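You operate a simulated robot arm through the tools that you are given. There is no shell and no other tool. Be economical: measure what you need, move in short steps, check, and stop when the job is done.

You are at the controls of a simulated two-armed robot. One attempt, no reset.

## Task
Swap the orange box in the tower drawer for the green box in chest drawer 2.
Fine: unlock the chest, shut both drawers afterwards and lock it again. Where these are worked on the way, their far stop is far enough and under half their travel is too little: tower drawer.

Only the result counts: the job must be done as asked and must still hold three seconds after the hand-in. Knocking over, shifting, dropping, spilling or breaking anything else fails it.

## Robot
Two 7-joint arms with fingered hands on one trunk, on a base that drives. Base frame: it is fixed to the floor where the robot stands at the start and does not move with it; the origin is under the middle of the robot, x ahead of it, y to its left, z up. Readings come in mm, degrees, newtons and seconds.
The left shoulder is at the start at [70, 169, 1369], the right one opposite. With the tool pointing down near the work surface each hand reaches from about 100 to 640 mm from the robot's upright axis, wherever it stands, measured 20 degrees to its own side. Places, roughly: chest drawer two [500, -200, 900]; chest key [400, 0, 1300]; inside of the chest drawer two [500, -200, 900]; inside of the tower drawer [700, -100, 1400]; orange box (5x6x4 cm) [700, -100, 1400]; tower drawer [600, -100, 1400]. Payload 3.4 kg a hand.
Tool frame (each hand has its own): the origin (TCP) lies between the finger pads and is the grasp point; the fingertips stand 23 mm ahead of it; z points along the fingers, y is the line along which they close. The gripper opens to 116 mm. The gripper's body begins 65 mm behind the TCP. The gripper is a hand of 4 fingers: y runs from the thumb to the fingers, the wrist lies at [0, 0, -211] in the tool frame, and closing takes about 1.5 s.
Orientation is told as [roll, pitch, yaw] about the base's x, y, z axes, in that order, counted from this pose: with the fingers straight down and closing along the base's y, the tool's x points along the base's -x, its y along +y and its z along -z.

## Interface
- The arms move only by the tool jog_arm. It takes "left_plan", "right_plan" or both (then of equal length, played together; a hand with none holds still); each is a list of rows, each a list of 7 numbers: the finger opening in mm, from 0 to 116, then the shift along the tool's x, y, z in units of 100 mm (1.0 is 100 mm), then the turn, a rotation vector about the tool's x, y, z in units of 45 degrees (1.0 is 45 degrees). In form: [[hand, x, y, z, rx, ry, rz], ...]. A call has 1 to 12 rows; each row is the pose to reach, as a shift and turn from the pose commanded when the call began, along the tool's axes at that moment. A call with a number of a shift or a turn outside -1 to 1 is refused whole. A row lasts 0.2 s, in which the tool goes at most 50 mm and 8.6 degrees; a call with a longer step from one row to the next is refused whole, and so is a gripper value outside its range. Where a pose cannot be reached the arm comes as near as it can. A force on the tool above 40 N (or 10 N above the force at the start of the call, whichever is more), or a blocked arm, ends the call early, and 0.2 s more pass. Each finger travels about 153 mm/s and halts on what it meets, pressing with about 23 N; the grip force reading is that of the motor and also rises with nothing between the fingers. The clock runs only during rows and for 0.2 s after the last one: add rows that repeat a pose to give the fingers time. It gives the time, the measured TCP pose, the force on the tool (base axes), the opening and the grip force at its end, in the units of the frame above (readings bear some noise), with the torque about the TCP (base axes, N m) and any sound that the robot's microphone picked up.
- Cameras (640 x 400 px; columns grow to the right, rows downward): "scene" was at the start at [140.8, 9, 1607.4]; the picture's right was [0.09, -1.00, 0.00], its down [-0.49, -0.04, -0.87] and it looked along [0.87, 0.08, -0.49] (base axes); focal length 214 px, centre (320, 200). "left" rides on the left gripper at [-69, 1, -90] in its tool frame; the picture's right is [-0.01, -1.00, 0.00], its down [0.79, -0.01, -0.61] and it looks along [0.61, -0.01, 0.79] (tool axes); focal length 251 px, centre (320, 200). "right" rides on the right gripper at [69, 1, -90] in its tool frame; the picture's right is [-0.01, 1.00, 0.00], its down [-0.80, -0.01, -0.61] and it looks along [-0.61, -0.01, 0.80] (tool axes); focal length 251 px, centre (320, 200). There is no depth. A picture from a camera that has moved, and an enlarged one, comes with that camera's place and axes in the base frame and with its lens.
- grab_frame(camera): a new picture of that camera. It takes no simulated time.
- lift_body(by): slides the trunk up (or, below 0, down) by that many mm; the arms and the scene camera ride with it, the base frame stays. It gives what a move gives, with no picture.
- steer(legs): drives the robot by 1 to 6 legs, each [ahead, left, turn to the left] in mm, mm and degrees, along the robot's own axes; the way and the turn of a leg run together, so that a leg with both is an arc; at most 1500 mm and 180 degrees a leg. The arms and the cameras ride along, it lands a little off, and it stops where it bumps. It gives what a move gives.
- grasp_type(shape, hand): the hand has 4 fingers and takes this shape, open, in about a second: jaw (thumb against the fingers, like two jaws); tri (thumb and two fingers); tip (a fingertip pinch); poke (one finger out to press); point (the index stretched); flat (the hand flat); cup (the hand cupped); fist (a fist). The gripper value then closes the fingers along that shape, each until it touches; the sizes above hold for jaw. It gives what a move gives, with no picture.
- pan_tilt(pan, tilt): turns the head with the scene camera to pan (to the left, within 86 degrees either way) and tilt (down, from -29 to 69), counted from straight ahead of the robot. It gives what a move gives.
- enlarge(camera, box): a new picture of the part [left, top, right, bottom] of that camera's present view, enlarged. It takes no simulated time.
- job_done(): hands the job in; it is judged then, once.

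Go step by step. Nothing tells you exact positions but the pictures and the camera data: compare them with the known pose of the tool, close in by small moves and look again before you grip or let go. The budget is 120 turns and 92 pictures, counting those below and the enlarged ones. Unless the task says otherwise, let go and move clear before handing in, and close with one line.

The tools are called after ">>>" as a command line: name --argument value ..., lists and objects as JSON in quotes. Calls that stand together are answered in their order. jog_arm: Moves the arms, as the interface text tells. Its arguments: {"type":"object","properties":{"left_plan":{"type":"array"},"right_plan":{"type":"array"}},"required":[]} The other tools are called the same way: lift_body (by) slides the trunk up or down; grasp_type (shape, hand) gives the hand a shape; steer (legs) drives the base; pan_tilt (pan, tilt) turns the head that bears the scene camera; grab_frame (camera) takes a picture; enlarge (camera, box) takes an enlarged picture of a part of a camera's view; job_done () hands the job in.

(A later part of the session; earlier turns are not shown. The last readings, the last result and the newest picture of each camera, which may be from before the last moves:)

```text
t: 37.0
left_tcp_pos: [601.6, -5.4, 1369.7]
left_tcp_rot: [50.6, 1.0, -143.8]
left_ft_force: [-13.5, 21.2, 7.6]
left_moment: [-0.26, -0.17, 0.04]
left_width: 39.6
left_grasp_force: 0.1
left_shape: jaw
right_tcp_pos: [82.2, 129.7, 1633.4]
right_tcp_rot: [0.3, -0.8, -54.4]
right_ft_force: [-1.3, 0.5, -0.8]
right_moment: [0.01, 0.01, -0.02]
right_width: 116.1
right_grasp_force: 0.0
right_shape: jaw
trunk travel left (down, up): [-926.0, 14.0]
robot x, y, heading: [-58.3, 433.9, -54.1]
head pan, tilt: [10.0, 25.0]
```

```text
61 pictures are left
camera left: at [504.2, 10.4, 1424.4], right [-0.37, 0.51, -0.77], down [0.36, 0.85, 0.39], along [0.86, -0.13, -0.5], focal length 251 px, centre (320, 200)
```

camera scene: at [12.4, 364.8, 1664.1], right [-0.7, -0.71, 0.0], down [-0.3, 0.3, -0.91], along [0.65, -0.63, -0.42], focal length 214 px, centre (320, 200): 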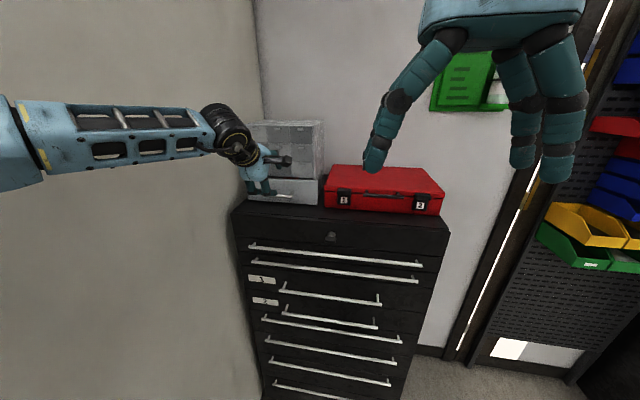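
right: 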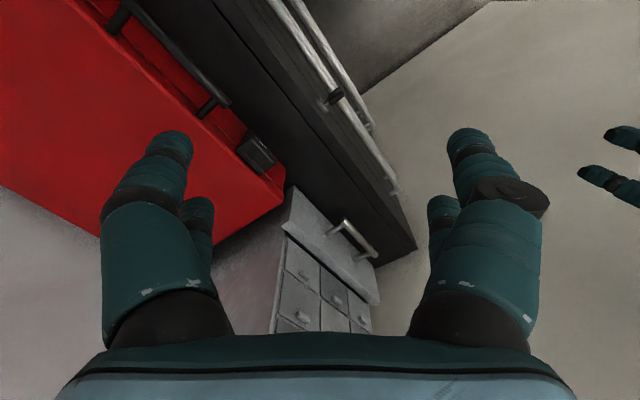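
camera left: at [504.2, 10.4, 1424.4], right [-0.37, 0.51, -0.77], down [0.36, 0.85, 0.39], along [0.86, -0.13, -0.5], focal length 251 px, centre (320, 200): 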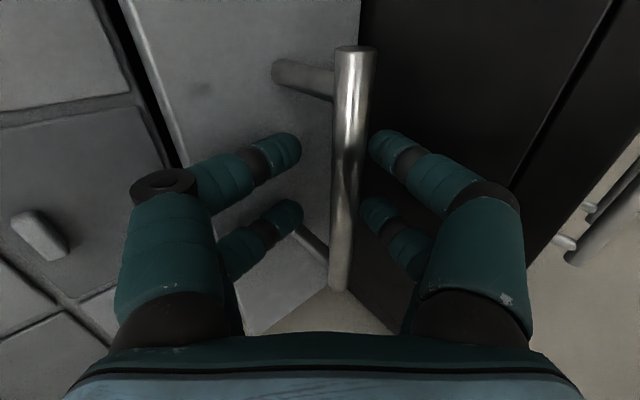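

>>> steer --legs '[[-6, 0, 0]]'

>>> lift_body --by -8

>>> jog_arm --left_plan '[[30, 0, 0, 0, 0, 0, 0], [20, 0, 0, 0, 0, 0, 0], [0, 0, 0, 0, 0, 0, 0], [0, 0, 0, 0, 0, 0, 0], [0, 0, 0, 0, 0, 0, 0]]'

>>> grab_frame --camera "left"

```text
t: 37.7
left_tcp_pos: [599.1, -2.1, 1367.8]
left_tcp_rot: [50.5, 1.0, -143.8]
left_ft_force: [-10.5, 16.6, 4.4]
left_moment: [-0.17, -0.12, -0.01]
left_width: 40.4
left_grasp_force: 0.1
left_shape: jaw
right_tcp_pos: [81.0, 130.4, 1632.4]
right_tcp_rot: [0.2, -0.6, -54.4]
right_ft_force: [-0.3, 0.6, 0.5]
right_moment: [0.02, 0.02, 0.0]
right_width: 116.0
right_grasp_force: 0.0
right_shape: jaw
trunk travel left (down, up): [-926.0, 14.0]
robot x, y, heading: [-63.4, 437.1, -54.3]
head pan, tilt: [10.0, 25.0]
```

```text
t: 38.3
left_tcp_pos: [598.5, -0.8, 1360.0]
left_tcp_rot: [50.4, 1.1, -143.6]
left_ft_force: [-10.6, 14.5, 6.9]
left_moment: [-0.18, -0.13, -0.01]
left_width: 40.3
left_grasp_force: 0.1
left_shape: jaw
right_tcp_pos: [79.4, 131.3, 1623.5]
right_tcp_rot: [0.0, -0.6, -54.3]
right_ft_force: [0.2, 0.1, 0.0]
right_moment: [0.01, 0.04, -0.03]
right_width: 115.9
right_grasp_force: 0.1
right_shape: jaw
trunk travel left (down, up): [-918.0, 22.0]
robot x, y, heading: [-62.6, 437.0, -54.3]
head pan, tilt: [10.0, 25.0]
```

```text
t: 39.5
left_tcp_pos: [603.7, -7.6, 1356.0]
left_tcp_rot: [50.1, 0.9, -143.8]
left_ft_force: [-2.8, 4.6, 2.1]
left_moment: [-0.03, -0.03, -0.02]
left_width: 0.0
left_grasp_force: 23.2
left_shape: jaw
right_tcp_pos: [84.6, 123.3, 1623.1]
right_tcp_rot: [0.1, -0.3, -54.4]
right_ft_force: [-0.7, -1.1, 0.2]
right_moment: [-0.01, 0.0, -0.01]
right_width: 115.8
right_grasp_force: 0.0
right_shape: jaw
trunk travel left (down, up): [-918.0, 22.0]
robot x, y, heading: [-61.9, 437.6, -54.2]
head pan, tilt: [10.0, 25.0]
```

```text
60 pictures are left
camera left: at [506.1, 7.2, 1411.4], right [-0.38, 0.52, -0.77], down [0.36, 0.85, 0.4], along [0.85, -0.13, -0.5], focal length 251 px, centre (320, 200)
```

left: 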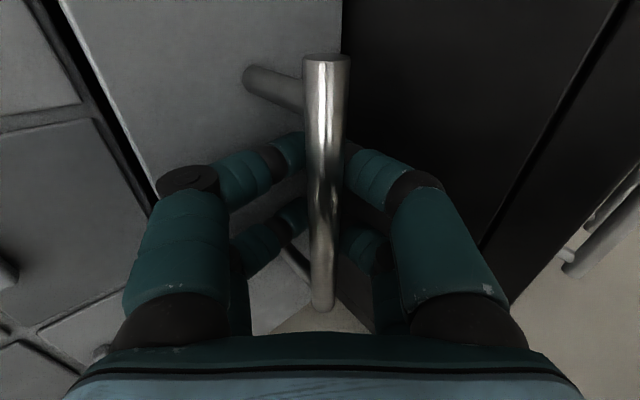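

The fingers have closed around the bar. I'll pull by driving back.

>>> steer --legs '[[-100, 0, 0]]'

>>> grab_frame --camera "scene"

```text
t: 40.7
left_tcp_pos: [552.3, 64.9, 1348.7]
left_tcp_rot: [49.6, 1.0, -143.7]
left_ft_force: [-0.5, -0.7, -0.2]
left_moment: [0.02, -0.01, 0.0]
left_width: 0.0
left_grasp_force: 22.8
left_shape: jaw
right_tcp_pos: [36.8, 193.1, 1619.9]
right_tcp_rot: [0.2, 0.3, -54.3]
right_ft_force: [0.9, -0.4, -0.2]
right_moment: [0.06, 0.04, 0.01]
right_width: 115.7
right_grasp_force: 0.0
right_shape: jaw
trunk travel left (down, up): [-918.0, 22.0]
robot x, y, heading: [-118.8, 518.8, -54.1]
head pan, tilt: [10.0, 25.0]
```

```text
59 pictures are left
camera scene: at [-16.0, 404.4, 1654.9], right [-0.7, -0.72, 0.0], down [-0.31, 0.3, -0.9], along [0.65, -0.63, -0.43], focal length 214 px, centre (320, 200)
```

scene: 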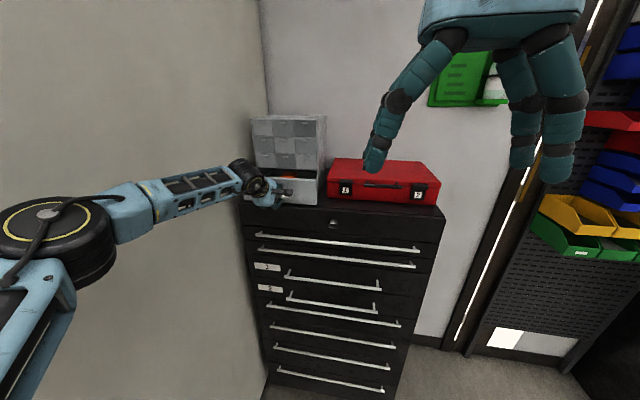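

The drawer is opening and the orange box is showing, so I'll keep pulling.

>>> steer --legs '[[-90, 0, 0]]'

>>> enlarge --camera "scene" --box '[200, 90, 360, 230]'

```text
t: 41.8
left_tcp_pos: [500.6, 135.4, 1356.5]
left_tcp_rot: [50.3, 1.0, -143.7]
left_ft_force: [3.2, -4.6, 0.1]
left_moment: [0.05, 0.04, -0.01]
left_width: 0.0
left_grasp_force: 22.6
left_shape: jaw
right_tcp_pos: [-16.9, 268.0, 1622.1]
right_tcp_rot: [0.1, -0.3, -54.2]
right_ft_force: [-0.6, 0.4, 0.6]
right_moment: [-0.03, -0.01, -0.02]
right_width: 115.8
right_grasp_force: 0.1
right_shape: jaw
trunk travel left (down, up): [-918.0, 22.0]
robot x, y, heading: [-163.3, 581.4, -54.3]
head pan, tilt: [10.0, 25.0]
stopped in leg 1: the force on the tool passed its limit at 47 N (the readings are from after the stop); the commanded pose is now the measured one
```

```text
2.86 times, centred on (280, 160) of scene
camera zoom: at [-69.4, 477.8, 1656.3], right [-0.7, -0.72, 0.0], down [-0.3, 0.29, -0.91], along [0.65, -0.63, -0.42], focal length 613 px, centre (434, 314)
```

zoom: 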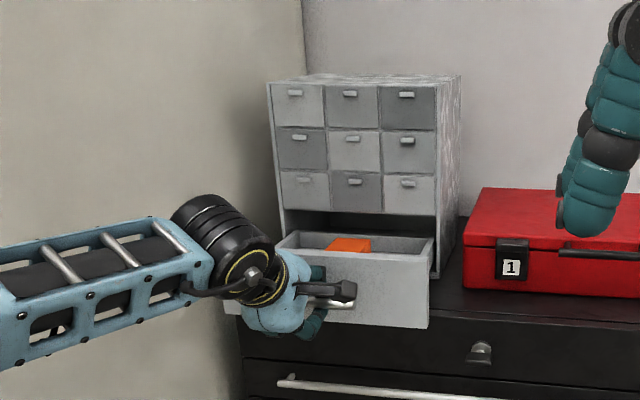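

The tower drawer is at its far stop. I'll open the fingers and withdraw along the tool axis.

>>> jog_arm --left_plan '[[30, 0, 0, 0, 0, 0, 0], [46, 0, 0, 0, 0, 0, 0], [46, 0, 0, 0, 0, 0, 0], [46, 0, 0, -0.1, 0, 0, 0], [46, 0, 0, -0.25, 0, 0, 0], [46, 0, 0, -0.5, 0, 0, 0], [46, 0, 0, -0.8, 0, 0, 0], [46, 0, 0, -1, 0, 0, 0]]'

>>> grab_frame --camera "left"

```text
t: 43.6
left_tcp_pos: [454.6, 200.0, 1420.4]
left_tcp_rot: [50.3, 1.0, -143.7]
left_ft_force: [-0.2, 0.0, 0.8]
left_moment: [0.01, 0.02, 0.01]
left_width: 46.0
left_grasp_force: 0.1
left_shape: jaw
right_tcp_pos: [-17.2, 267.8, 1622.5]
right_tcp_rot: [0.2, -0.3, -54.2]
right_ft_force: [-0.8, -0.1, -0.8]
right_moment: [-0.03, -0.02, -0.01]
right_width: 116.1
right_grasp_force: 0.1
right_shape: jaw
trunk travel left (down, up): [-918.0, 22.0]
robot x, y, heading: [-161.4, 582.5, -54.5]
head pan, tilt: [10.0, 25.0]
```

```text
57 pictures are left
camera left: at [357.1, 213.5, 1475.2], right [-0.38, 0.52, -0.77], down [0.36, 0.85, 0.39], along [0.86, -0.13, -0.5], focal length 251 px, centre (320, 200)
```

left: 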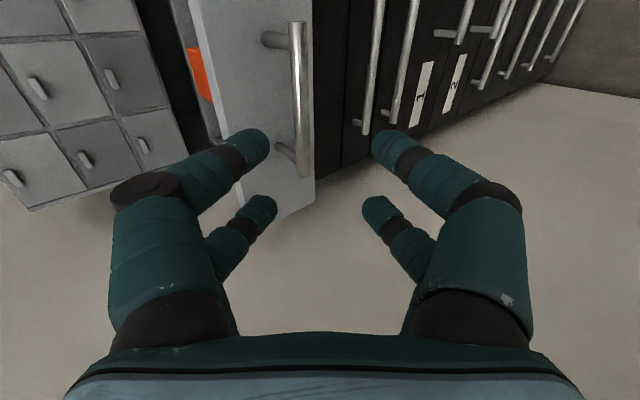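

The hand is clear. Now I move to chest drawer 2: shift the left hand right, lower the trunk and take pictures.

>>> jog_arm --left_plan '[[46, -0.4, 0, -0.1, 0, 0, 0], [46, -0.8, 0, -0.2, 0, 0, 0], [46, -1.0, 0, -0.2, 0, 0, 0]]'

>>> lift_body --by -450

>>> pan_tilt --pan 0 --tilt 25

>>> grab_frame --camera "scene"

>>> grab_frame --camera "left"

```text
t: 44.4
left_tcp_pos: [367.1, 150.3, 1428.9]
left_tcp_rot: [50.4, 0.8, -143.6]
left_ft_force: [0.3, 0.0, -0.1]
left_moment: [0.02, 0.0, -0.02]
left_width: 45.9
left_grasp_force: 0.2
left_shape: jaw
right_tcp_pos: [-14.8, 266.3, 1620.9]
right_tcp_rot: [0.2, -0.3, -54.2]
right_ft_force: [-0.3, -0.4, 0.2]
right_moment: [-0.05, 0.02, -0.02]
right_width: 116.0
right_grasp_force: 0.1
right_shape: jaw
trunk travel left (down, up): [-918.0, 22.0]
robot x, y, heading: [-158.7, 582.2, -54.2]
head pan, tilt: [10.0, 25.0]
```

```text
refused: -450 is not a number from -400 to 400
```

```text
t: 45.1
left_tcp_pos: [365.6, 150.1, 1429.5]
left_tcp_rot: [50.3, 1.0, -143.7]
left_ft_force: [-0.1, 0.0, -0.7]
left_moment: [0.02, -0.02, 0.0]
left_width: 45.7
left_grasp_force: 0.1
left_shape: jaw
right_tcp_pos: [-15.9, 266.4, 1620.6]
right_tcp_rot: [0.1, -0.2, -54.2]
right_ft_force: [0.8, -0.4, 1.3]
right_moment: [0.0, 0.0, 0.04]
right_width: 115.8
right_grasp_force: 0.0
right_shape: jaw
trunk travel left (down, up): [-918.0, 22.0]
robot x, y, heading: [-161.6, 581.6, -54.3]
head pan, tilt: [0.0, 25.0]
```

```text
56 pictures are left
camera scene: at [-80.1, 466.5, 1656.1], right [-0.81, -0.59, 0.0], down [-0.25, 0.34, -0.91], along [0.53, -0.73, -0.42], focal length 214 px, centre (320, 200)
```

scene: 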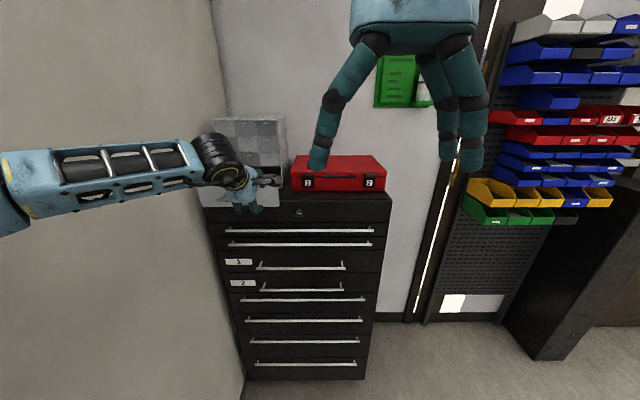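

```text
55 pictures are left
camera left: at [269.1, 164.9, 1484.7], right [-0.38, 0.52, -0.77], down [0.36, 0.85, 0.39], along [0.86, -0.13, -0.5], focal length 251 px, centre (320, 200)
```

left: 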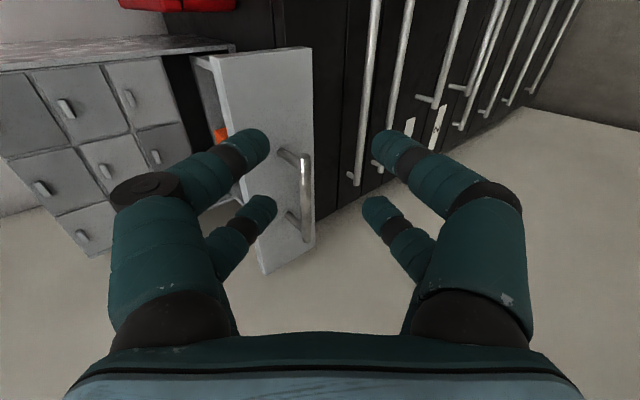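

>>> lift_body --by -400

>>> grab_frame --camera "left"

>>> grab_frame --camera "scene"

```text
t: 48.9
left_tcp_pos: [364.8, 151.0, 1029.5]
left_tcp_rot: [50.3, 0.9, -143.6]
left_ft_force: [-0.1, -0.4, -0.4]
left_moment: [0.01, 0.01, -0.03]
left_width: 46.1
left_grasp_force: 0.0
left_shape: jaw
right_tcp_pos: [-16.4, 267.1, 1221.7]
right_tcp_rot: [0.3, -0.2, -54.2]
right_ft_force: [0.7, 0.0, -0.8]
right_moment: [0.0, 0.0, -0.02]
right_width: 115.9
right_grasp_force: 0.0
right_shape: jaw
trunk travel left (down, up): [-518.0, 422.0]
robot x, y, heading: [-164.2, 577.9, -54.3]
head pan, tilt: [0.0, 25.0]
```

```text
54 pictures are left
camera left: at [268.5, 165.1, 1085.0], right [-0.38, 0.52, -0.77], down [0.36, 0.85, 0.39], along [0.86, -0.13, -0.5], focal length 251 px, centre (320, 200)
```

left: 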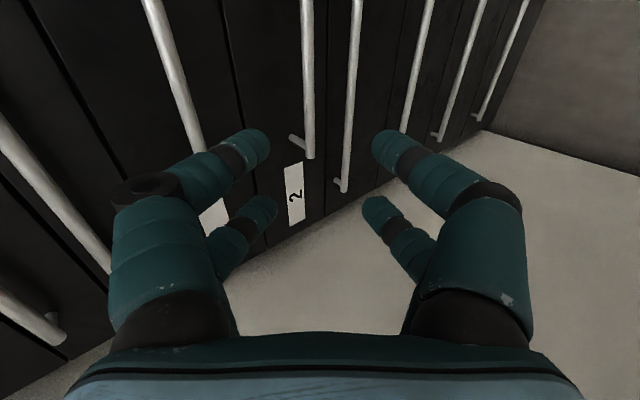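

```text
53 pictures are left
camera scene: at [-80.7, 466.8, 1256.2], right [-0.81, -0.58, 0.0], down [-0.25, 0.34, -0.91], along [0.53, -0.74, -0.42], focal length 214 px, centre (320, 200)
```

scene: 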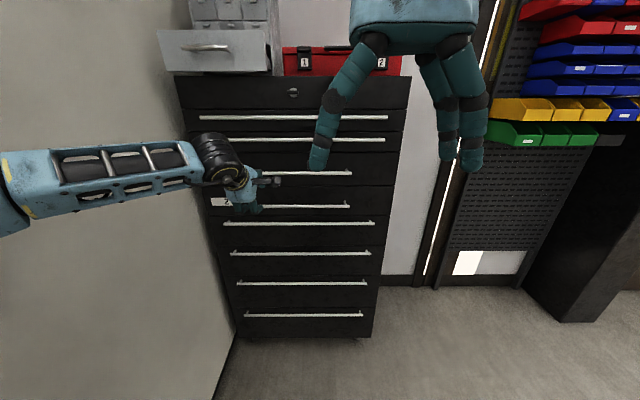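

Drawer 2's handle is clear in view, at about 55 mm out and z≈941. I'll lower, drive in, then finish along the tool axis.

>>> lift_body --by -45

>>> steer --legs '[[75, 0, 0]]'

>>> grab_frame --camera "left"

```text
t: 49.8
left_tcp_pos: [365.7, 150.3, 985.3]
left_tcp_rot: [50.3, 0.9, -143.6]
left_ft_force: [0.7, -0.1, -0.2]
left_moment: [0.0, 0.0, -0.02]
left_width: 45.8
left_grasp_force: 0.1
left_shape: jaw
right_tcp_pos: [-16.4, 266.6, 1178.0]
right_tcp_rot: [0.3, -0.4, -54.1]
right_ft_force: [0.3, 0.0, -0.5]
right_moment: [0.02, 0.01, 0.04]
right_width: 116.0
right_grasp_force: 0.0
right_shape: jaw
trunk travel left (down, up): [-473.0, 467.0]
robot x, y, heading: [-165.5, 584.1, -54.2]
head pan, tilt: [0.0, 25.0]
```

```text
t: 50.9
left_tcp_pos: [408.1, 89.1, 984.0]
left_tcp_rot: [50.3, 0.9, -143.7]
left_ft_force: [0.3, 0.1, -1.0]
left_moment: [0.03, 0.01, 0.0]
left_width: 46.0
left_grasp_force: 0.0
left_shape: jaw
right_tcp_pos: [29.4, 206.3, 1177.7]
right_tcp_rot: [0.2, -0.2, -54.3]
right_ft_force: [0.4, -0.8, 0.8]
right_moment: [0.02, -0.01, -0.01]
right_width: 115.9
right_grasp_force: 0.0
right_shape: jaw
trunk travel left (down, up): [-473.0, 467.0]
robot x, y, heading: [-120.2, 519.9, -54.2]
head pan, tilt: [0.0, 25.0]
```

```text
52 pictures are left
camera left: at [312.6, 103.5, 1039.5], right [-0.38, 0.52, -0.77], down [0.36, 0.85, 0.4], along [0.86, -0.13, -0.5], focal length 251 px, centre (320, 200)
```

left: 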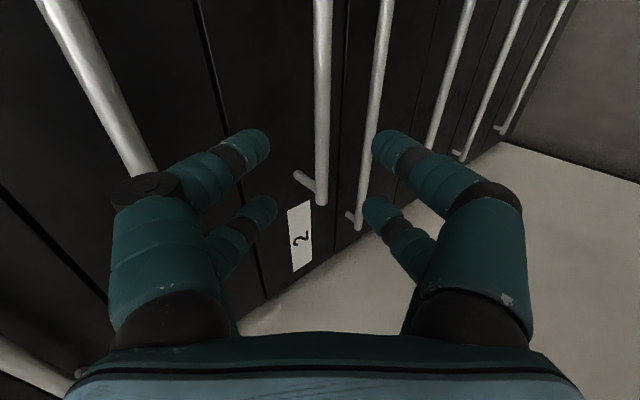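

>>> jog_arm --left_plan '[[46, 0, 0, 0.2, 0, 0, 0], [46, 0, 0, 0.4, 0, 0, 0], [46, 0, 0, 0.6, 0, 0, 0], [46, 0, 0, 0.6, 0, 0, 0]]'

>>> grab_frame --camera "left"

```text
t: 51.9
left_tcp_pos: [435.7, 58.2, 947.4]
left_tcp_rot: [50.4, 0.8, -143.7]
left_ft_force: [0.0, 0.1, -0.9]
left_moment: [0.03, -0.03, -0.01]
left_width: 45.7
left_grasp_force: 0.0
left_shape: jaw
left hand out of reach, approached as far as the arm can: row 3, 4
right_tcp_pos: [27.5, 206.7, 1177.0]
right_tcp_rot: [0.2, -0.3, -54.3]
right_ft_force: [-0.3, 0.2, 0.2]
right_moment: [0.02, 0.01, 0.01]
right_width: 115.9
right_grasp_force: 0.0
right_shape: jaw
trunk travel left (down, up): [-473.0, 467.0]
robot x, y, heading: [-119.9, 522.8, -54.2]
head pan, tilt: [0.0, 25.0]
```

```text
51 pictures are left
camera left: at [340.2, 73.7, 1001.7], right [-0.38, 0.52, -0.77], down [0.36, 0.85, 0.39], along [0.86, -0.13, -0.5], focal length 251 px, centre (320, 200)
```

left: 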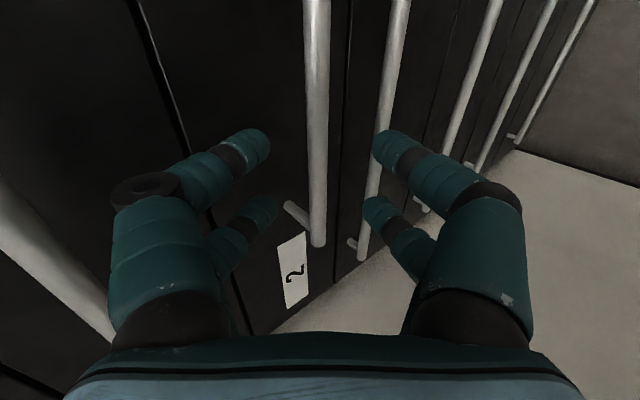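

The bar is still about 33 mm ahead along the tool axis. I'll close that with the trunk and base.

>>> lift_body --by -8

>>> steer --legs '[[24, 0, 0]]'

>>> lift_body --by -8

>>> grab_frame --camera "left"

```text
t: 52.4
left_tcp_pos: [436.2, 60.2, 938.7]
left_tcp_rot: [50.4, 0.8, -143.9]
left_ft_force: [-0.4, -0.6, 0.1]
left_moment: [-0.02, -0.01, 0.02]
left_width: 46.0
left_grasp_force: 0.0
left_shape: jaw
right_tcp_pos: [27.7, 206.1, 1168.8]
right_tcp_rot: [0.2, -0.2, -54.3]
right_ft_force: [-0.3, 0.4, 0.8]
right_moment: [0.0, -0.05, -0.04]
right_width: 115.8
right_grasp_force: 0.1
right_shape: jaw
trunk travel left (down, up): [-465.0, 475.0]
robot x, y, heading: [-121.7, 521.9, -54.2]
head pan, tilt: [0.0, 25.0]
```

```text
t: 53.2
left_tcp_pos: [449.6, 40.0, 938.7]
left_tcp_rot: [50.5, 0.8, -143.8]
left_ft_force: [0.0, -0.4, -0.3]
left_moment: [0.01, -0.03, -0.03]
left_width: 45.9
left_grasp_force: 0.0
left_shape: jaw
right_tcp_pos: [41.3, 187.0, 1169.6]
right_tcp_rot: [0.2, -0.3, -54.3]
right_ft_force: [-0.1, -1.0, -0.1]
right_moment: [0.01, -0.01, -0.02]
right_width: 116.0
right_grasp_force: 0.0
right_shape: jaw
trunk travel left (down, up): [-465.0, 475.0]
robot x, y, heading: [-109.0, 500.5, -53.9]
head pan, tilt: [0.0, 25.0]
```

```text
t: 53.8
left_tcp_pos: [450.1, 39.7, 932.2]
left_tcp_rot: [50.4, 0.8, -143.7]
left_ft_force: [-0.1, 0.3, -0.3]
left_moment: [0.0, 0.02, 0.01]
left_width: 45.7
left_grasp_force: 0.1
left_shape: jaw
right_tcp_pos: [41.1, 186.4, 1161.0]
right_tcp_rot: [0.2, -0.1, -54.4]
right_ft_force: [-0.1, -0.2, -0.6]
right_moment: [0.02, -0.07, 0.03]
right_width: 116.1
right_grasp_force: 0.1
right_shape: jaw
trunk travel left (down, up): [-457.0, 483.0]
robot x, y, heading: [-104.4, 501.4, -54.3]
head pan, tilt: [0.0, 25.0]
```

```text
50 pictures are left
camera left: at [354.4, 53.9, 985.6], right [-0.38, 0.52, -0.77], down [0.36, 0.85, 0.39], along [0.86, -0.13, -0.5], focal length 251 px, centre (320, 200)
```

left: 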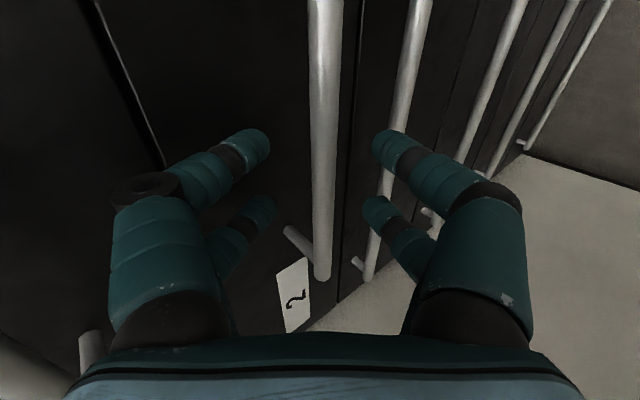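

>>> steer --legs '[[8, 0, 0]]'

>>> lift_body --by -5

>>> jog_arm --left_plan '[[30, 0, 0, 0, 0, 0, 0], [10, 0, 0, 0, 0, 0, 0], [0, 0, 0, 0, 0, 0, 0], [0, 0, 0, 0, 0, 0, 0], [0, 0, 0, 0, 0, 0, 0]]'

>>> grab_frame --camera "left"

```text
t: 54.5
left_tcp_pos: [454.9, 33.9, 931.3]
left_tcp_rot: [50.4, 0.7, -143.8]
left_ft_force: [-0.7, -0.6, 0.4]
left_moment: [-0.04, 0.01, -0.02]
left_width: 45.9
left_grasp_force: 0.1
left_shape: jaw
right_tcp_pos: [47.1, 179.7, 1160.8]
right_tcp_rot: [0.2, -0.3, -54.3]
right_ft_force: [-0.2, 0.1, 0.7]
right_moment: [0.01, 0.0, 0.01]
right_width: 115.8
right_grasp_force: 0.2
right_shape: jaw
trunk travel left (down, up): [-457.0, 483.0]
robot x, y, heading: [-104.2, 493.0, -54.2]
head pan, tilt: [0.0, 25.0]
```

```text
t: 55.1
left_tcp_pos: [456.3, 32.2, 926.7]
left_tcp_rot: [50.4, 0.8, -143.7]
left_ft_force: [-0.7, -0.8, 0.2]
left_moment: [0.01, 0.04, -0.03]
left_width: 45.7
left_grasp_force: 0.0
left_shape: jaw
right_tcp_pos: [46.9, 179.5, 1155.7]
right_tcp_rot: [0.3, -0.4, -54.1]
right_ft_force: [0.0, 0.0, 0.1]
right_moment: [0.01, 0.01, -0.01]
right_width: 115.9
right_grasp_force: 0.0
right_shape: jaw
trunk travel left (down, up): [-452.0, 488.0]
robot x, y, heading: [-101.6, 495.1, -54.2]
head pan, tilt: [0.0, 25.0]
```

```text
t: 56.3
left_tcp_pos: [457.2, 32.0, 923.6]
left_tcp_rot: [50.2, 0.7, -143.8]
left_ft_force: [1.2, -2.6, -6.2]
left_moment: [-0.03, 0.01, -0.01]
left_width: 0.1
left_grasp_force: 23.0
left_shape: jaw
right_tcp_pos: [47.4, 179.0, 1155.5]
right_tcp_rot: [0.2, -0.1, -54.3]
right_ft_force: [-0.2, -0.1, -0.2]
right_moment: [0.0, -0.01, 0.01]
right_width: 115.7
right_grasp_force: 0.1
right_shape: jaw
trunk travel left (down, up): [-452.0, 488.0]
robot x, y, heading: [-102.8, 494.7, -54.2]
head pan, tilt: [0.0, 25.0]
```

```text
49 pictures are left
camera left: at [359.9, 46.5, 979.1], right [-0.38, 0.52, -0.77], down [0.36, 0.85, 0.39], along [0.85, -0.13, -0.5], focal length 251 px, centre (320, 200)
```

left: 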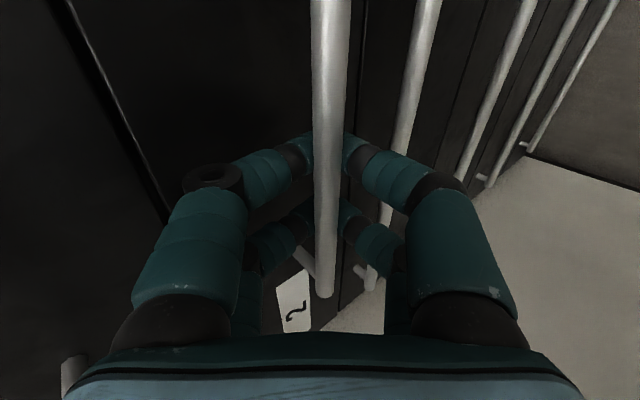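

Bar gripped. I'll pull the drawer by driving back.

>>> steer --legs '[[-120, 0, 0]]'

>>> grab_frame --camera "scene"

```text
t: 57.5
left_tcp_pos: [387.4, 128.2, 924.7]
left_tcp_rot: [50.3, 0.8, -143.7]
left_ft_force: [-0.9, -1.9, -14.0]
left_moment: [0.0, 0.04, 0.01]
left_width: 0.1
left_grasp_force: 22.6
left_shape: jaw
right_tcp_pos: [-22.6, 276.7, 1156.1]
right_tcp_rot: [0.2, -0.2, -54.4]
right_ft_force: [0.1, -0.1, -0.2]
right_moment: [-0.02, -0.01, 0.0]
right_width: 115.7
right_grasp_force: 0.0
right_shape: jaw
trunk travel left (down, up): [-452.0, 488.0]
robot x, y, heading: [-170.5, 592.1, -54.5]
head pan, tilt: [0.0, 25.0]
```

```text
48 pictures are left
camera scene: at [-86.8, 475.2, 1190.0], right [-0.81, -0.58, 0.0], down [-0.25, 0.34, -0.91], along [0.53, -0.73, -0.42], focal length 214 px, centre (320, 200)
```

scene: 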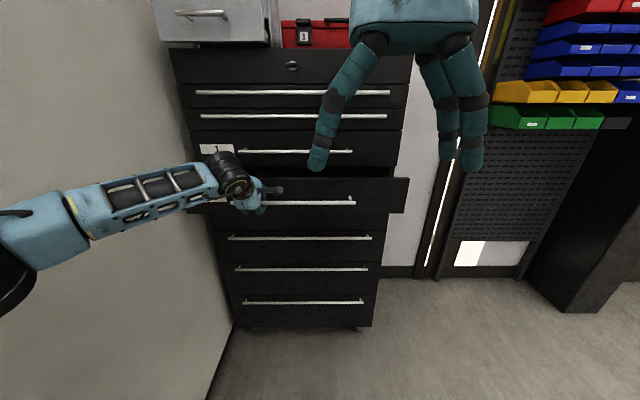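

Drawer 2 opens freely, so I'll pull further.

>>> steer --legs '[[-150, 0, 0]]'

>>> pan_tilt --pan 0 --tilt 40

>>> grab_frame --camera "scene"

```text
t: 58.9
left_tcp_pos: [298.7, 248.5, 924.5]
left_tcp_rot: [50.2, 0.8, -144.0]
left_ft_force: [4.1, 2.3, -13.5]
left_moment: [0.0, 0.03, 0.0]
left_width: 0.0
left_grasp_force: 23.2
left_shape: jaw
right_tcp_pos: [-108.4, 398.4, 1155.8]
right_tcp_rot: [0.0, -0.2, -54.6]
right_ft_force: [0.5, 0.3, 0.8]
right_moment: [-0.01, 0.0, 0.02]
right_width: 116.1
right_grasp_force: 0.0
right_shape: jaw
trunk travel left (down, up): [-452.0, 488.0]
robot x, y, heading: [-257.8, 712.9, -54.5]
head pan, tilt: [0.0, 25.0]
```

```text
t: 59.7
left_tcp_pos: [298.9, 249.2, 923.6]
left_tcp_rot: [50.2, 0.9, -143.9]
left_ft_force: [1.6, 3.3, -9.2]
left_moment: [-0.02, 0.0, 0.03]
left_width: 0.0
left_grasp_force: 22.8
left_shape: jaw
right_tcp_pos: [-110.0, 397.0, 1155.7]
right_tcp_rot: [0.2, -0.2, -54.5]
right_ft_force: [-0.9, 0.0, 0.2]
right_moment: [0.03, -0.01, 0.0]
right_width: 116.3
right_grasp_force: 0.0
right_shape: jaw
trunk travel left (down, up): [-452.0, 488.0]
robot x, y, heading: [-260.9, 715.2, -54.2]
head pan, tilt: [0.0, 40.0]
```

```text
47 pictures are left
camera scene: at [-177.6, 603.0, 1166.7], right [-0.81, -0.58, 0.0], down [-0.37, 0.52, -0.77], along [0.44, -0.62, -0.64], focal length 214 px, centre (320, 200)
```

scene: 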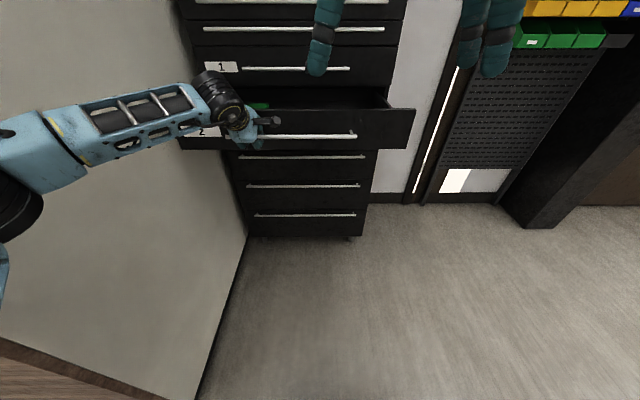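

The green box is still back near the chest front plane, so I'll pull about 130 mm more.

>>> steer --legs '[[-130, 0, 0]]'

>>> grab_frame --camera "scene"

```text
t: 60.7
left_tcp_pos: [259.5, 303.1, 918.8]
left_tcp_rot: [50.1, 0.9, -143.9]
left_ft_force: [8.4, -11.3, -6.4]
left_moment: [-0.03, 0.02, -0.06]
left_width: 0.1
left_grasp_force: 23.0
left_shape: jaw
right_tcp_pos: [-151.3, 452.8, 1155.3]
right_tcp_rot: [0.3, -0.2, -54.5]
right_ft_force: [-0.4, -0.1, -0.1]
right_moment: [0.02, 0.0, 0.0]
right_width: 115.9
right_grasp_force: 0.1
right_shape: jaw
trunk travel left (down, up): [-452.0, 488.0]
robot x, y, heading: [-300.0, 772.7, -54.5]
head pan, tilt: [0.0, 40.0]
stopped in leg 1: the force on the tool passed its limit at 81 N (the readings are from after the stop); the commanded pose is now the measured one
```

```text
46 pictures are left
camera scene: at [-218.7, 658.6, 1166.3], right [-0.81, -0.58, 0.0], down [-0.37, 0.53, -0.76], along [0.44, -0.62, -0.65], focal length 214 px, centre (320, 200)
```

scene: 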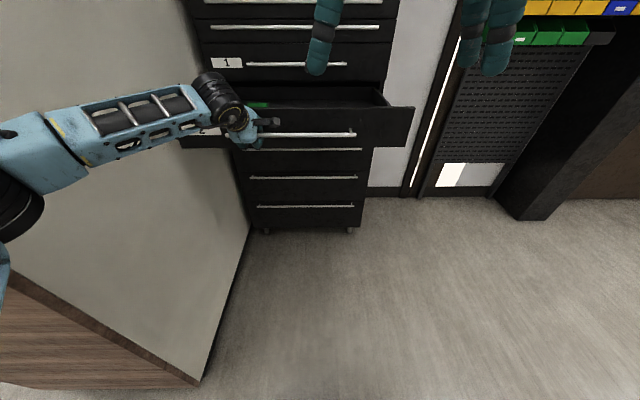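

The drawer is at its far stop. I'll release the handle, back off and raise the trunk to look into both drawers.

>>> jog_arm --left_plan '[[30, 0, 0, 0, 0, 0, 0], [46, 0, 0, 0, 0, 0, 0], [46, 0, 0, 0, 0, 0, 0], [46, 0, 0, -0.1, 0, 0, 0], [46, 0, 0, -0.25, 0, 0, 0], [46, 0, 0, -0.5, 0, 0, 0], [46, 0, 0, -0.8, 0, 0, 0], [46, 0, 0, -1, 0, 0, 0]]'

>>> lift_body --by 400

>>> grab_frame --camera "scene"

>>> grab_frame --camera "left"

```text
t: 62.5
left_tcp_pos: [210.9, 370.0, 988.1]
left_tcp_rot: [50.4, 0.9, -144.0]
left_ft_force: [0.8, -0.4, 0.3]
left_moment: [0.0, -0.01, 0.03]
left_width: 45.7
left_grasp_force: 0.1
left_shape: jaw
right_tcp_pos: [-154.4, 457.1, 1155.6]
right_tcp_rot: [0.2, -0.5, -54.5]
right_ft_force: [0.0, 0.6, -0.2]
right_moment: [0.01, 0.02, -0.02]
right_width: 115.8
right_grasp_force: 0.0
right_shape: jaw
trunk travel left (down, up): [-452.0, 488.0]
robot x, y, heading: [-298.6, 771.4, -54.3]
head pan, tilt: [0.0, 40.0]
```

```text
t: 66.4
left_tcp_pos: [211.2, 369.5, 1388.3]
left_tcp_rot: [50.4, 0.9, -144.0]
left_ft_force: [-0.8, -0.5, -0.4]
left_moment: [0.01, -0.01, 0.02]
left_width: 45.6
left_grasp_force: 0.1
left_shape: jaw
right_tcp_pos: [-153.9, 455.9, 1556.6]
right_tcp_rot: [0.2, -0.3, -54.5]
right_ft_force: [0.3, 0.1, 1.0]
right_moment: [0.02, -0.02, 0.03]
right_width: 116.1
right_grasp_force: 0.0
right_shape: jaw
trunk travel left (down, up): [-852.0, 88.0]
robot x, y, heading: [-298.8, 777.3, -54.7]
head pan, tilt: [0.0, 40.0]
```

```text
45 pictures are left
camera scene: at [-221.3, 662.1, 1566.8], right [-0.81, -0.58, 0.0], down [-0.37, 0.52, -0.77], along [0.44, -0.62, -0.64], focal length 214 px, centre (320, 200)
```

scene: 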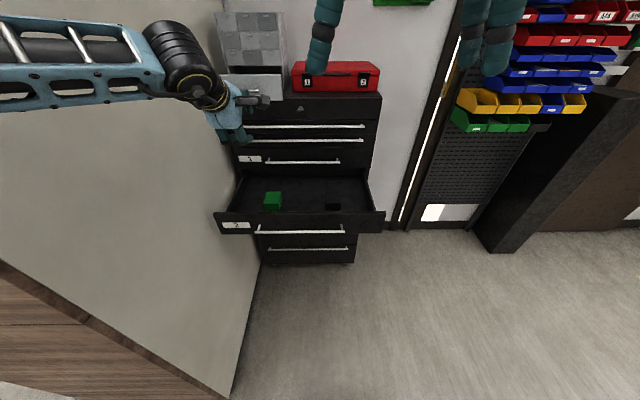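

```text
44 pictures are left
camera left: at [114.9, 384.5, 1442.8], right [-0.37, 0.52, -0.77], down [0.36, 0.85, 0.39], along [0.86, -0.13, -0.5], focal length 251 px, centre (320, 200)
```

left: 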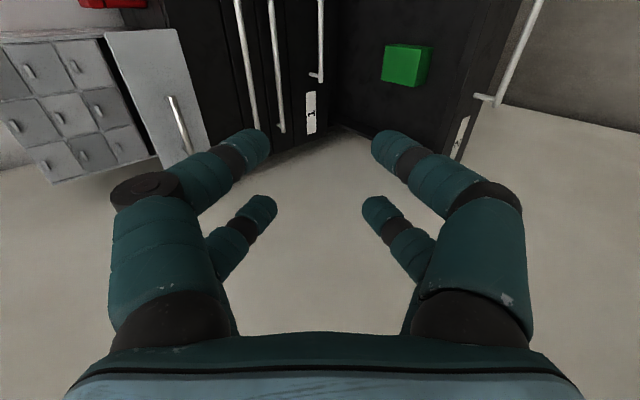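

In drawer 2 I see the green box at about (404,169,922) and a separate small black item on the right. Now I pick the orange box first: roll the left hand so it closes sideways, and raise the trunk.

>>> jog_arm --left_plan '[[80, 0, 0, 0, 0, 0, -0.17], [80, 0, 0, 0, 0, 0, -0.34], [80, 0, 0, 0, 0, 0, -0.51], [80, 0, 0, 0, 0, 0, -0.68], [80, 0, 0, 0, 0, 0, -0.85], [80, 0, 0, 0, 0, 0, -1]]'

>>> jog_arm --left_plan '[[80, 0, 0, 0, 0, 0, -0.17], [80, 0, 0, 0, 0, 0, -0.34], [80, 0, 0, 0, 0, 0, -0.51], [80, 0, 0, 0, 0, 0, -0.68], [80, 0, 0, 0, 0, 0, -0.85], [80, 0, 0, 0, 0, 0, -1]]'

>>> jog_arm --left_plan '[[80, 0, 0, 0, 0, 0.15, 0], [80, 0, 0, 0, 0, 0.29, 0], [80, 0, 0, 0, 0, 0.29, 0]]'

>>> lift_body --by 75

>>> grab_frame --camera "scene"

```text
t: 67.8
left_tcp_pos: [210.8, 368.4, 1387.6]
left_tcp_rot: [41.0, -32.2, -111.7]
left_ft_force: [-0.2, -0.8, -0.3]
left_moment: [-0.01, -0.02, -0.01]
left_width: 79.5
left_grasp_force: 0.1
left_shape: jaw
right_tcp_pos: [-153.4, 457.2, 1557.0]
right_tcp_rot: [0.2, -0.4, -54.5]
right_ft_force: [-1.5, 0.6, -0.1]
right_moment: [0.01, -0.03, -0.01]
right_width: 115.7
right_grasp_force: 0.0
right_shape: jaw
trunk travel left (down, up): [-852.0, 88.0]
robot x, y, heading: [-300.9, 771.3, -54.4]
head pan, tilt: [0.0, 40.0]
```

```text
t: 69.2
left_tcp_pos: [212.1, 368.6, 1387.0]
left_tcp_rot: [1.3, -50.3, -55.0]
left_ft_force: [0.4, -0.4, -0.4]
left_moment: [0.0, 0.01, 0.0]
left_width: 79.4
left_grasp_force: 0.1
left_shape: jaw
right_tcp_pos: [-155.0, 455.7, 1557.0]
right_tcp_rot: [0.3, -0.4, -54.5]
right_ft_force: [0.6, 0.9, -0.4]
right_moment: [0.01, 0.02, 0.02]
right_width: 116.0
right_grasp_force: 0.1
right_shape: jaw
trunk travel left (down, up): [-852.0, 88.0]
robot x, y, heading: [-301.0, 771.6, -54.5]
head pan, tilt: [0.0, 40.0]
```

```text
t: 70.0
left_tcp_pos: [212.2, 369.6, 1388.8]
left_tcp_rot: [1.2, -37.3, -54.7]
left_ft_force: [-0.9, 0.4, -0.4]
left_moment: [0.01, 0.03, 0.0]
left_width: 79.4
left_grasp_force: 0.0
left_shape: jaw
right_tcp_pos: [-154.3, 457.9, 1557.1]
right_tcp_rot: [0.2, -0.4, -54.4]
right_ft_force: [-0.4, -0.4, -0.2]
right_moment: [-0.02, -0.03, 0.02]
right_width: 115.9
right_grasp_force: 0.1
right_shape: jaw
trunk travel left (down, up): [-852.0, 88.0]
robot x, y, heading: [-299.5, 773.1, -54.1]
head pan, tilt: [0.0, 40.0]
```

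```text
t: 71.1
left_tcp_pos: [212.8, 368.4, 1463.0]
left_tcp_rot: [1.1, -37.4, -54.7]
left_ft_force: [0.0, 0.6, 0.2]
left_moment: [0.0, -0.01, 0.01]
left_width: 79.8
left_grasp_force: 0.1
left_shape: jaw
right_tcp_pos: [-154.6, 454.4, 1631.7]
right_tcp_rot: [0.2, -0.4, -54.5]
right_ft_force: [-1.0, 0.3, 0.2]
right_moment: [-0.01, -0.04, 0.0]
right_width: 116.0
right_grasp_force: 0.0
right_shape: jaw
trunk travel left (down, up): [-927.0, 13.0]
robot x, y, heading: [-297.1, 772.1, -54.6]
head pan, tilt: [0.0, 40.0]
```

```text
43 pictures are left
camera scene: at [-220.9, 661.7, 1641.8], right [-0.81, -0.58, 0.0], down [-0.37, 0.52, -0.77], along [0.44, -0.62, -0.64], focal length 214 px, centre (320, 200)
```

scene: 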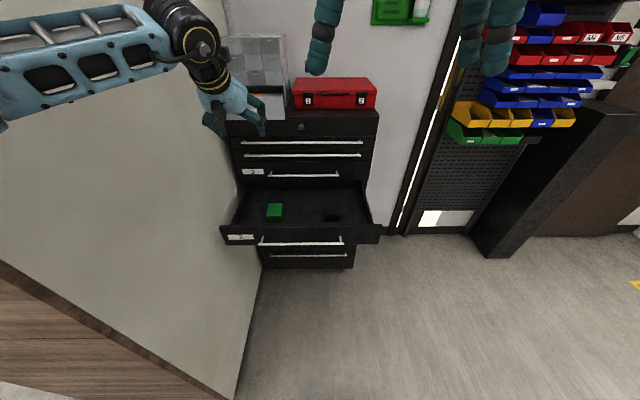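

>>> steer --legs '[[290, 0, 0]]'

>>> jog_arm --left_plan '[[90, 0, 0.3, 0, 0, 0, 0], [90, 0, 0.6, 0, 0, 0, 0], [90, -0.2, 0.8, 0, 0, 0, 0], [90, -0.3, 0.9, 0, 0, 0, 0], [90, -0.3, 0.9, 0, 0, 0, 0]]'

>>> grab_frame --camera "left"

>>> grab_frame --camera "scene"

```text
t: 73.1
left_tcp_pos: [380.0, 137.0, 1464.7]
left_tcp_rot: [1.1, -37.5, -54.7]
left_ft_force: [-0.3, 0.8, -0.2]
left_moment: [-0.01, -0.01, -0.01]
left_width: 79.9
left_grasp_force: 0.0
left_shape: jaw
right_tcp_pos: [12.8, 224.4, 1633.0]
right_tcp_rot: [0.2, -0.6, -54.4]
right_ft_force: [-0.6, 0.3, 0.3]
right_moment: [-0.02, -0.02, 0.02]
right_width: 115.8
right_grasp_force: 0.1
right_shape: jaw
trunk travel left (down, up): [-927.0, 13.0]
robot x, y, heading: [-132.4, 538.9, -54.4]
head pan, tilt: [0.0, 40.0]
```

```text
t: 74.3
left_tcp_pos: [470.1, 167.9, 1484.2]
left_tcp_rot: [1.0, -37.3, -54.7]
left_ft_force: [-0.7, -0.6, -1.0]
left_moment: [0.04, -0.03, 0.0]
left_width: 89.7
left_grasp_force: 0.0
left_shape: jaw
right_tcp_pos: [15.3, 221.1, 1632.8]
right_tcp_rot: [0.3, -0.5, -54.4]
right_ft_force: [-0.3, 0.0, -0.5]
right_moment: [0.01, -0.05, -0.02]
right_width: 115.9
right_grasp_force: 0.0
right_shape: jaw
trunk travel left (down, up): [-927.0, 13.0]
robot x, y, heading: [-131.9, 532.4, -54.4]
head pan, tilt: [0.0, 40.0]
```

```text
42 pictures are left
camera left: at [468.7, 168.4, 1595.3], right [-0.8, -0.6, -0.01], down [-0.6, 0.8, 0.0], along [0.01, 0.01, -1.0], focal length 251 px, centre (320, 200)
```

left: 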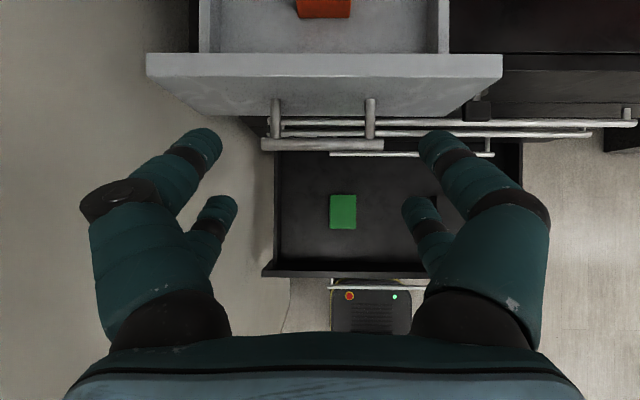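

```text
41 pictures are left
camera scene: at [-52.1, 426.9, 1642.0], right [-0.81, -0.58, 0.0], down [-0.37, 0.52, -0.77], along [0.45, -0.62, -0.64], focal length 214 px, centre (320, 200)
```

scene: 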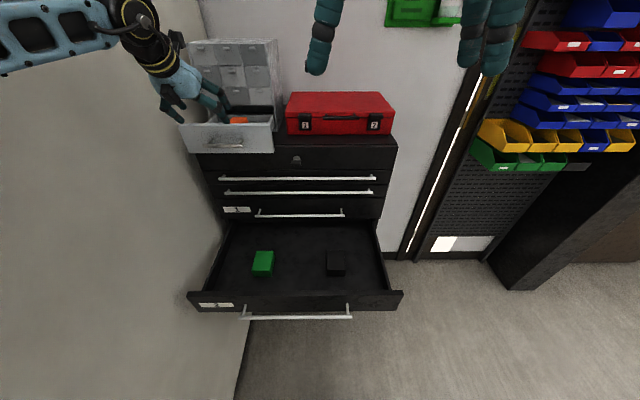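

The wrist camera looks straight down: the orange box lies on my lateral line, centred about 48 mm behind the chest front. I'll drive forward 140 mm over the drawer and look closer at both boxes.

>>> steer --legs '[[138, 0, 0]]'

>>> grab_frame --camera "left"

>>> enlarge --camera "scene" --box '[100, 80, 420, 330]'

```text
t: 75.6
left_tcp_pos: [547.1, 61.1, 1487.1]
left_tcp_rot: [1.1, -37.6, -54.5]
left_ft_force: [-0.1, 0.5, -0.3]
left_moment: [-0.02, 0.01, 0.0]
left_width: 89.9
left_grasp_force: 0.0
left_shape: jaw
right_tcp_pos: [92.7, 112.8, 1632.8]
right_tcp_rot: [0.3, -0.6, -54.3]
right_ft_force: [-0.4, -0.4, -0.2]
right_moment: [-0.02, -0.01, 0.01]
right_width: 115.9
right_grasp_force: 0.1
right_shape: jaw
trunk travel left (down, up): [-927.0, 13.0]
robot x, y, heading: [-52.5, 424.0, -54.3]
head pan, tilt: [0.0, 40.0]
```

```text
40 pictures are left
camera left: at [546.3, 60.6, 1597.6], right [-0.8, -0.6, -0.01], down [-0.6, 0.8, 0.0], along [0.01, 0.0, -1.0], focal length 251 px, centre (320, 200)
```

left: 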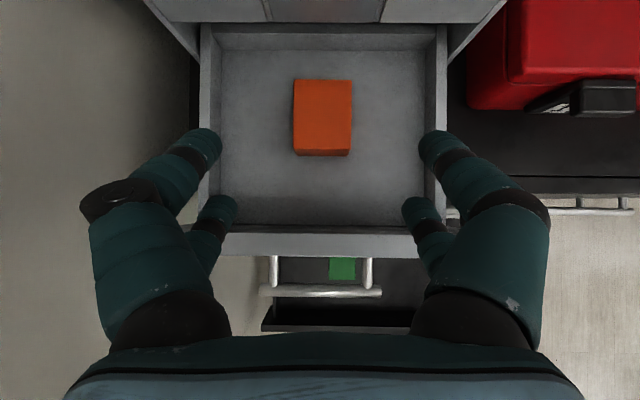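

```text
1.60 times, centred on (260, 205) of scene
camera zoom: at [25.1, 318.0, 1642.4], right [-0.81, -0.58, 0.0], down [-0.37, 0.52, -0.77], along [0.45, -0.62, -0.64], focal length 343 px, centre (416, 192)
```

zoom: 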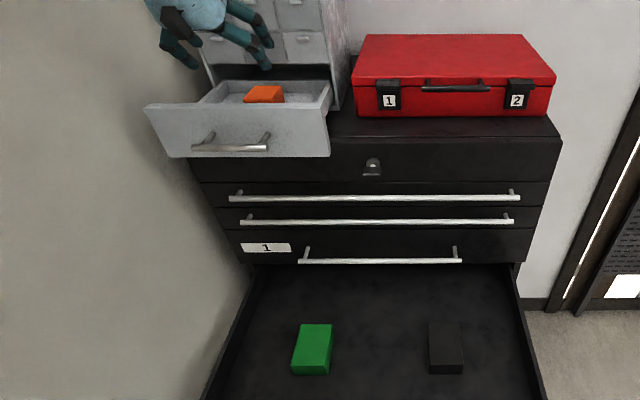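

The orange box is centred 73 mm ahead of the TCP. I'll descend in two steps.

>>> jog_arm --left_plan '[[90, 0, 0, 0.2, 0, 0, 0], [90, 0.03, 0, 0.4, 0, 0, 0], [90, 0.05, 0, 0.6, 0, 0, 0], [90, 0.07, 0, 0.8, 0, 0, 0], [90, 0.07, 0, 0.8, 0, 0, 0]]'

>>> grab_frame --camera "left"

```text
t: 76.8
left_tcp_pos: [577.4, 22.2, 1414.7]
left_tcp_rot: [1.0, -37.4, -54.4]
left_ft_force: [-0.5, -0.3, -0.6]
left_moment: [-0.01, -0.02, -0.01]
left_width: 89.7
left_grasp_force: 0.1
left_shape: jaw
right_tcp_pos: [96.0, 109.2, 1632.3]
right_tcp_rot: [0.2, -0.3, -54.2]
right_ft_force: [0.3, 1.0, 0.1]
right_moment: [-0.01, 0.0, -0.02]
right_width: 116.0
right_grasp_force: 0.1
right_shape: jaw
trunk travel left (down, up): [-927.0, 13.0]
robot x, y, heading: [-50.4, 422.6, -54.3]
head pan, tilt: [0.0, 40.0]
```

```text
38 pictures are left
camera left: at [576.1, 21.7, 1526.2], right [-0.8, -0.6, -0.01], down [-0.6, 0.8, 0.0], along [0.01, 0.01, -1.0], focal length 251 px, centre (320, 200)
```

left: 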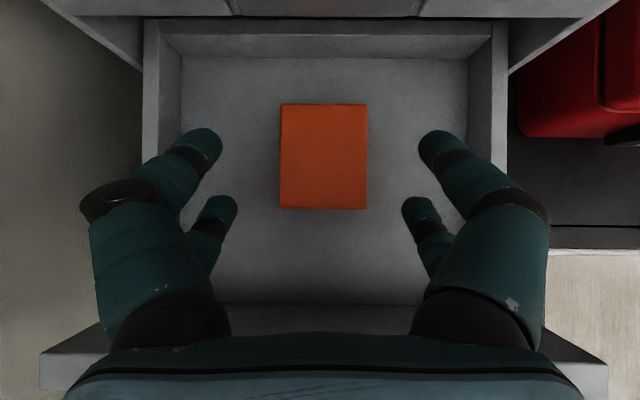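

>>> jog_arm --left_plan '[[90, 0.05, -0.01, 0.22, 0, 0, 0], [90, 0.1, -0.01, 0.43, 0, 0, 0], [90, 0.1, -0.01, 0.43, 0, 0, 0]]'

>>> grab_frame --camera "left"

```text
t: 77.8
left_tcp_pos: [586.3, 8.7, 1383.5]
left_tcp_rot: [0.7, -38.3, -54.0]
left_ft_force: [0.6, 0.8, 21.1]
left_moment: [-0.28, 0.64, 0.04]
left_width: 89.6
left_grasp_force: 0.1
left_shape: jaw
right_tcp_pos: [95.2, 110.5, 1632.4]
right_tcp_rot: [0.3, -0.5, -54.2]
right_ft_force: [-0.2, 0.4, 0.3]
right_moment: [0.01, 0.01, 0.0]
right_width: 116.0
right_grasp_force: 0.1
right_shape: jaw
trunk travel left (down, up): [-927.0, 13.0]
robot x, y, heading: [-51.8, 419.6, -54.4]
head pan, tilt: [0.0, 40.0]
stopped in row 3 (left hand): the force on the tool passed its limit at 41 N (the readings are from after the stop); the commanded pose is now the measured one
```

```text
37 pictures are left
camera left: at [586.4, 11.1, 1494.9], right [-0.8, -0.6, 0.0], down [-0.6, 0.8, -0.02], along [0.01, -0.01, -1.0], focal length 251 px, centre (320, 200)
```

left: 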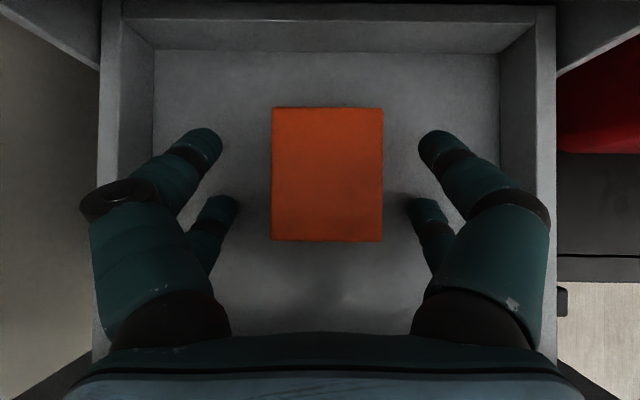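

The lower fingertips touched the drawer floor. I'll raise 6 mm and close on the box.

>>> jog_arm --left_plan '[[90, -0.03, 0, -0.05, 0, 0, 0], [70, -0.03, 0, -0.05, 0, 0, 0], [50, -0.03, 0, -0.05, 0, 0, 0], [30, -0.03, 0, -0.05, 0, 0, 0], [30, -0.03, 0, -0.05, 0, 0, 0], [30, -0.03, 0, -0.05, 0, 0, 0], [30, -0.03, 0, -0.05, 0, 0, 0]]'

>>> grab_frame --camera "left"

```text
t: 79.4
left_tcp_pos: [587.9, 8.5, 1386.4]
left_tcp_rot: [1.0, -37.9, -54.2]
left_ft_force: [-2.0, -1.0, 4.5]
left_moment: [-0.11, 0.21, -0.04]
left_width: 45.0
left_grasp_force: 23.4
left_shape: jaw
right_tcp_pos: [94.4, 107.9, 1631.9]
right_tcp_rot: [0.3, -0.5, -54.2]
right_ft_force: [-1.2, 1.1, 0.1]
right_moment: [0.06, 0.02, 0.0]
right_width: 115.7
right_grasp_force: 0.2
right_shape: jaw
trunk travel left (down, up): [-927.0, 13.0]
robot x, y, heading: [-49.9, 422.4, -54.4]
head pan, tilt: [0.0, 40.0]
```

```text
36 pictures are left
camera left: at [586.2, 9.1, 1496.7], right [-0.8, -0.6, -0.01], down [-0.6, 0.8, -0.01], along [0.01, 0.0, -1.0], focal length 251 px, centre (320, 200)
```

left: 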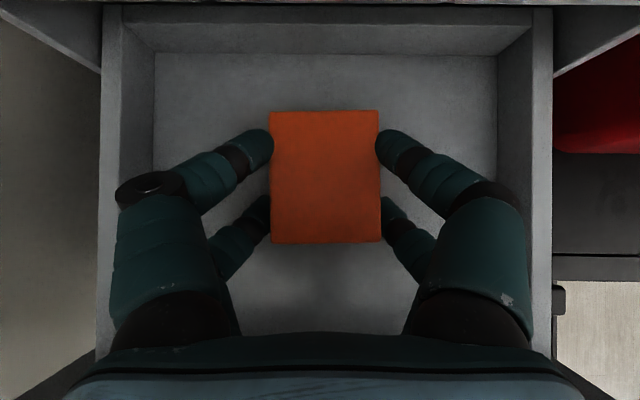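

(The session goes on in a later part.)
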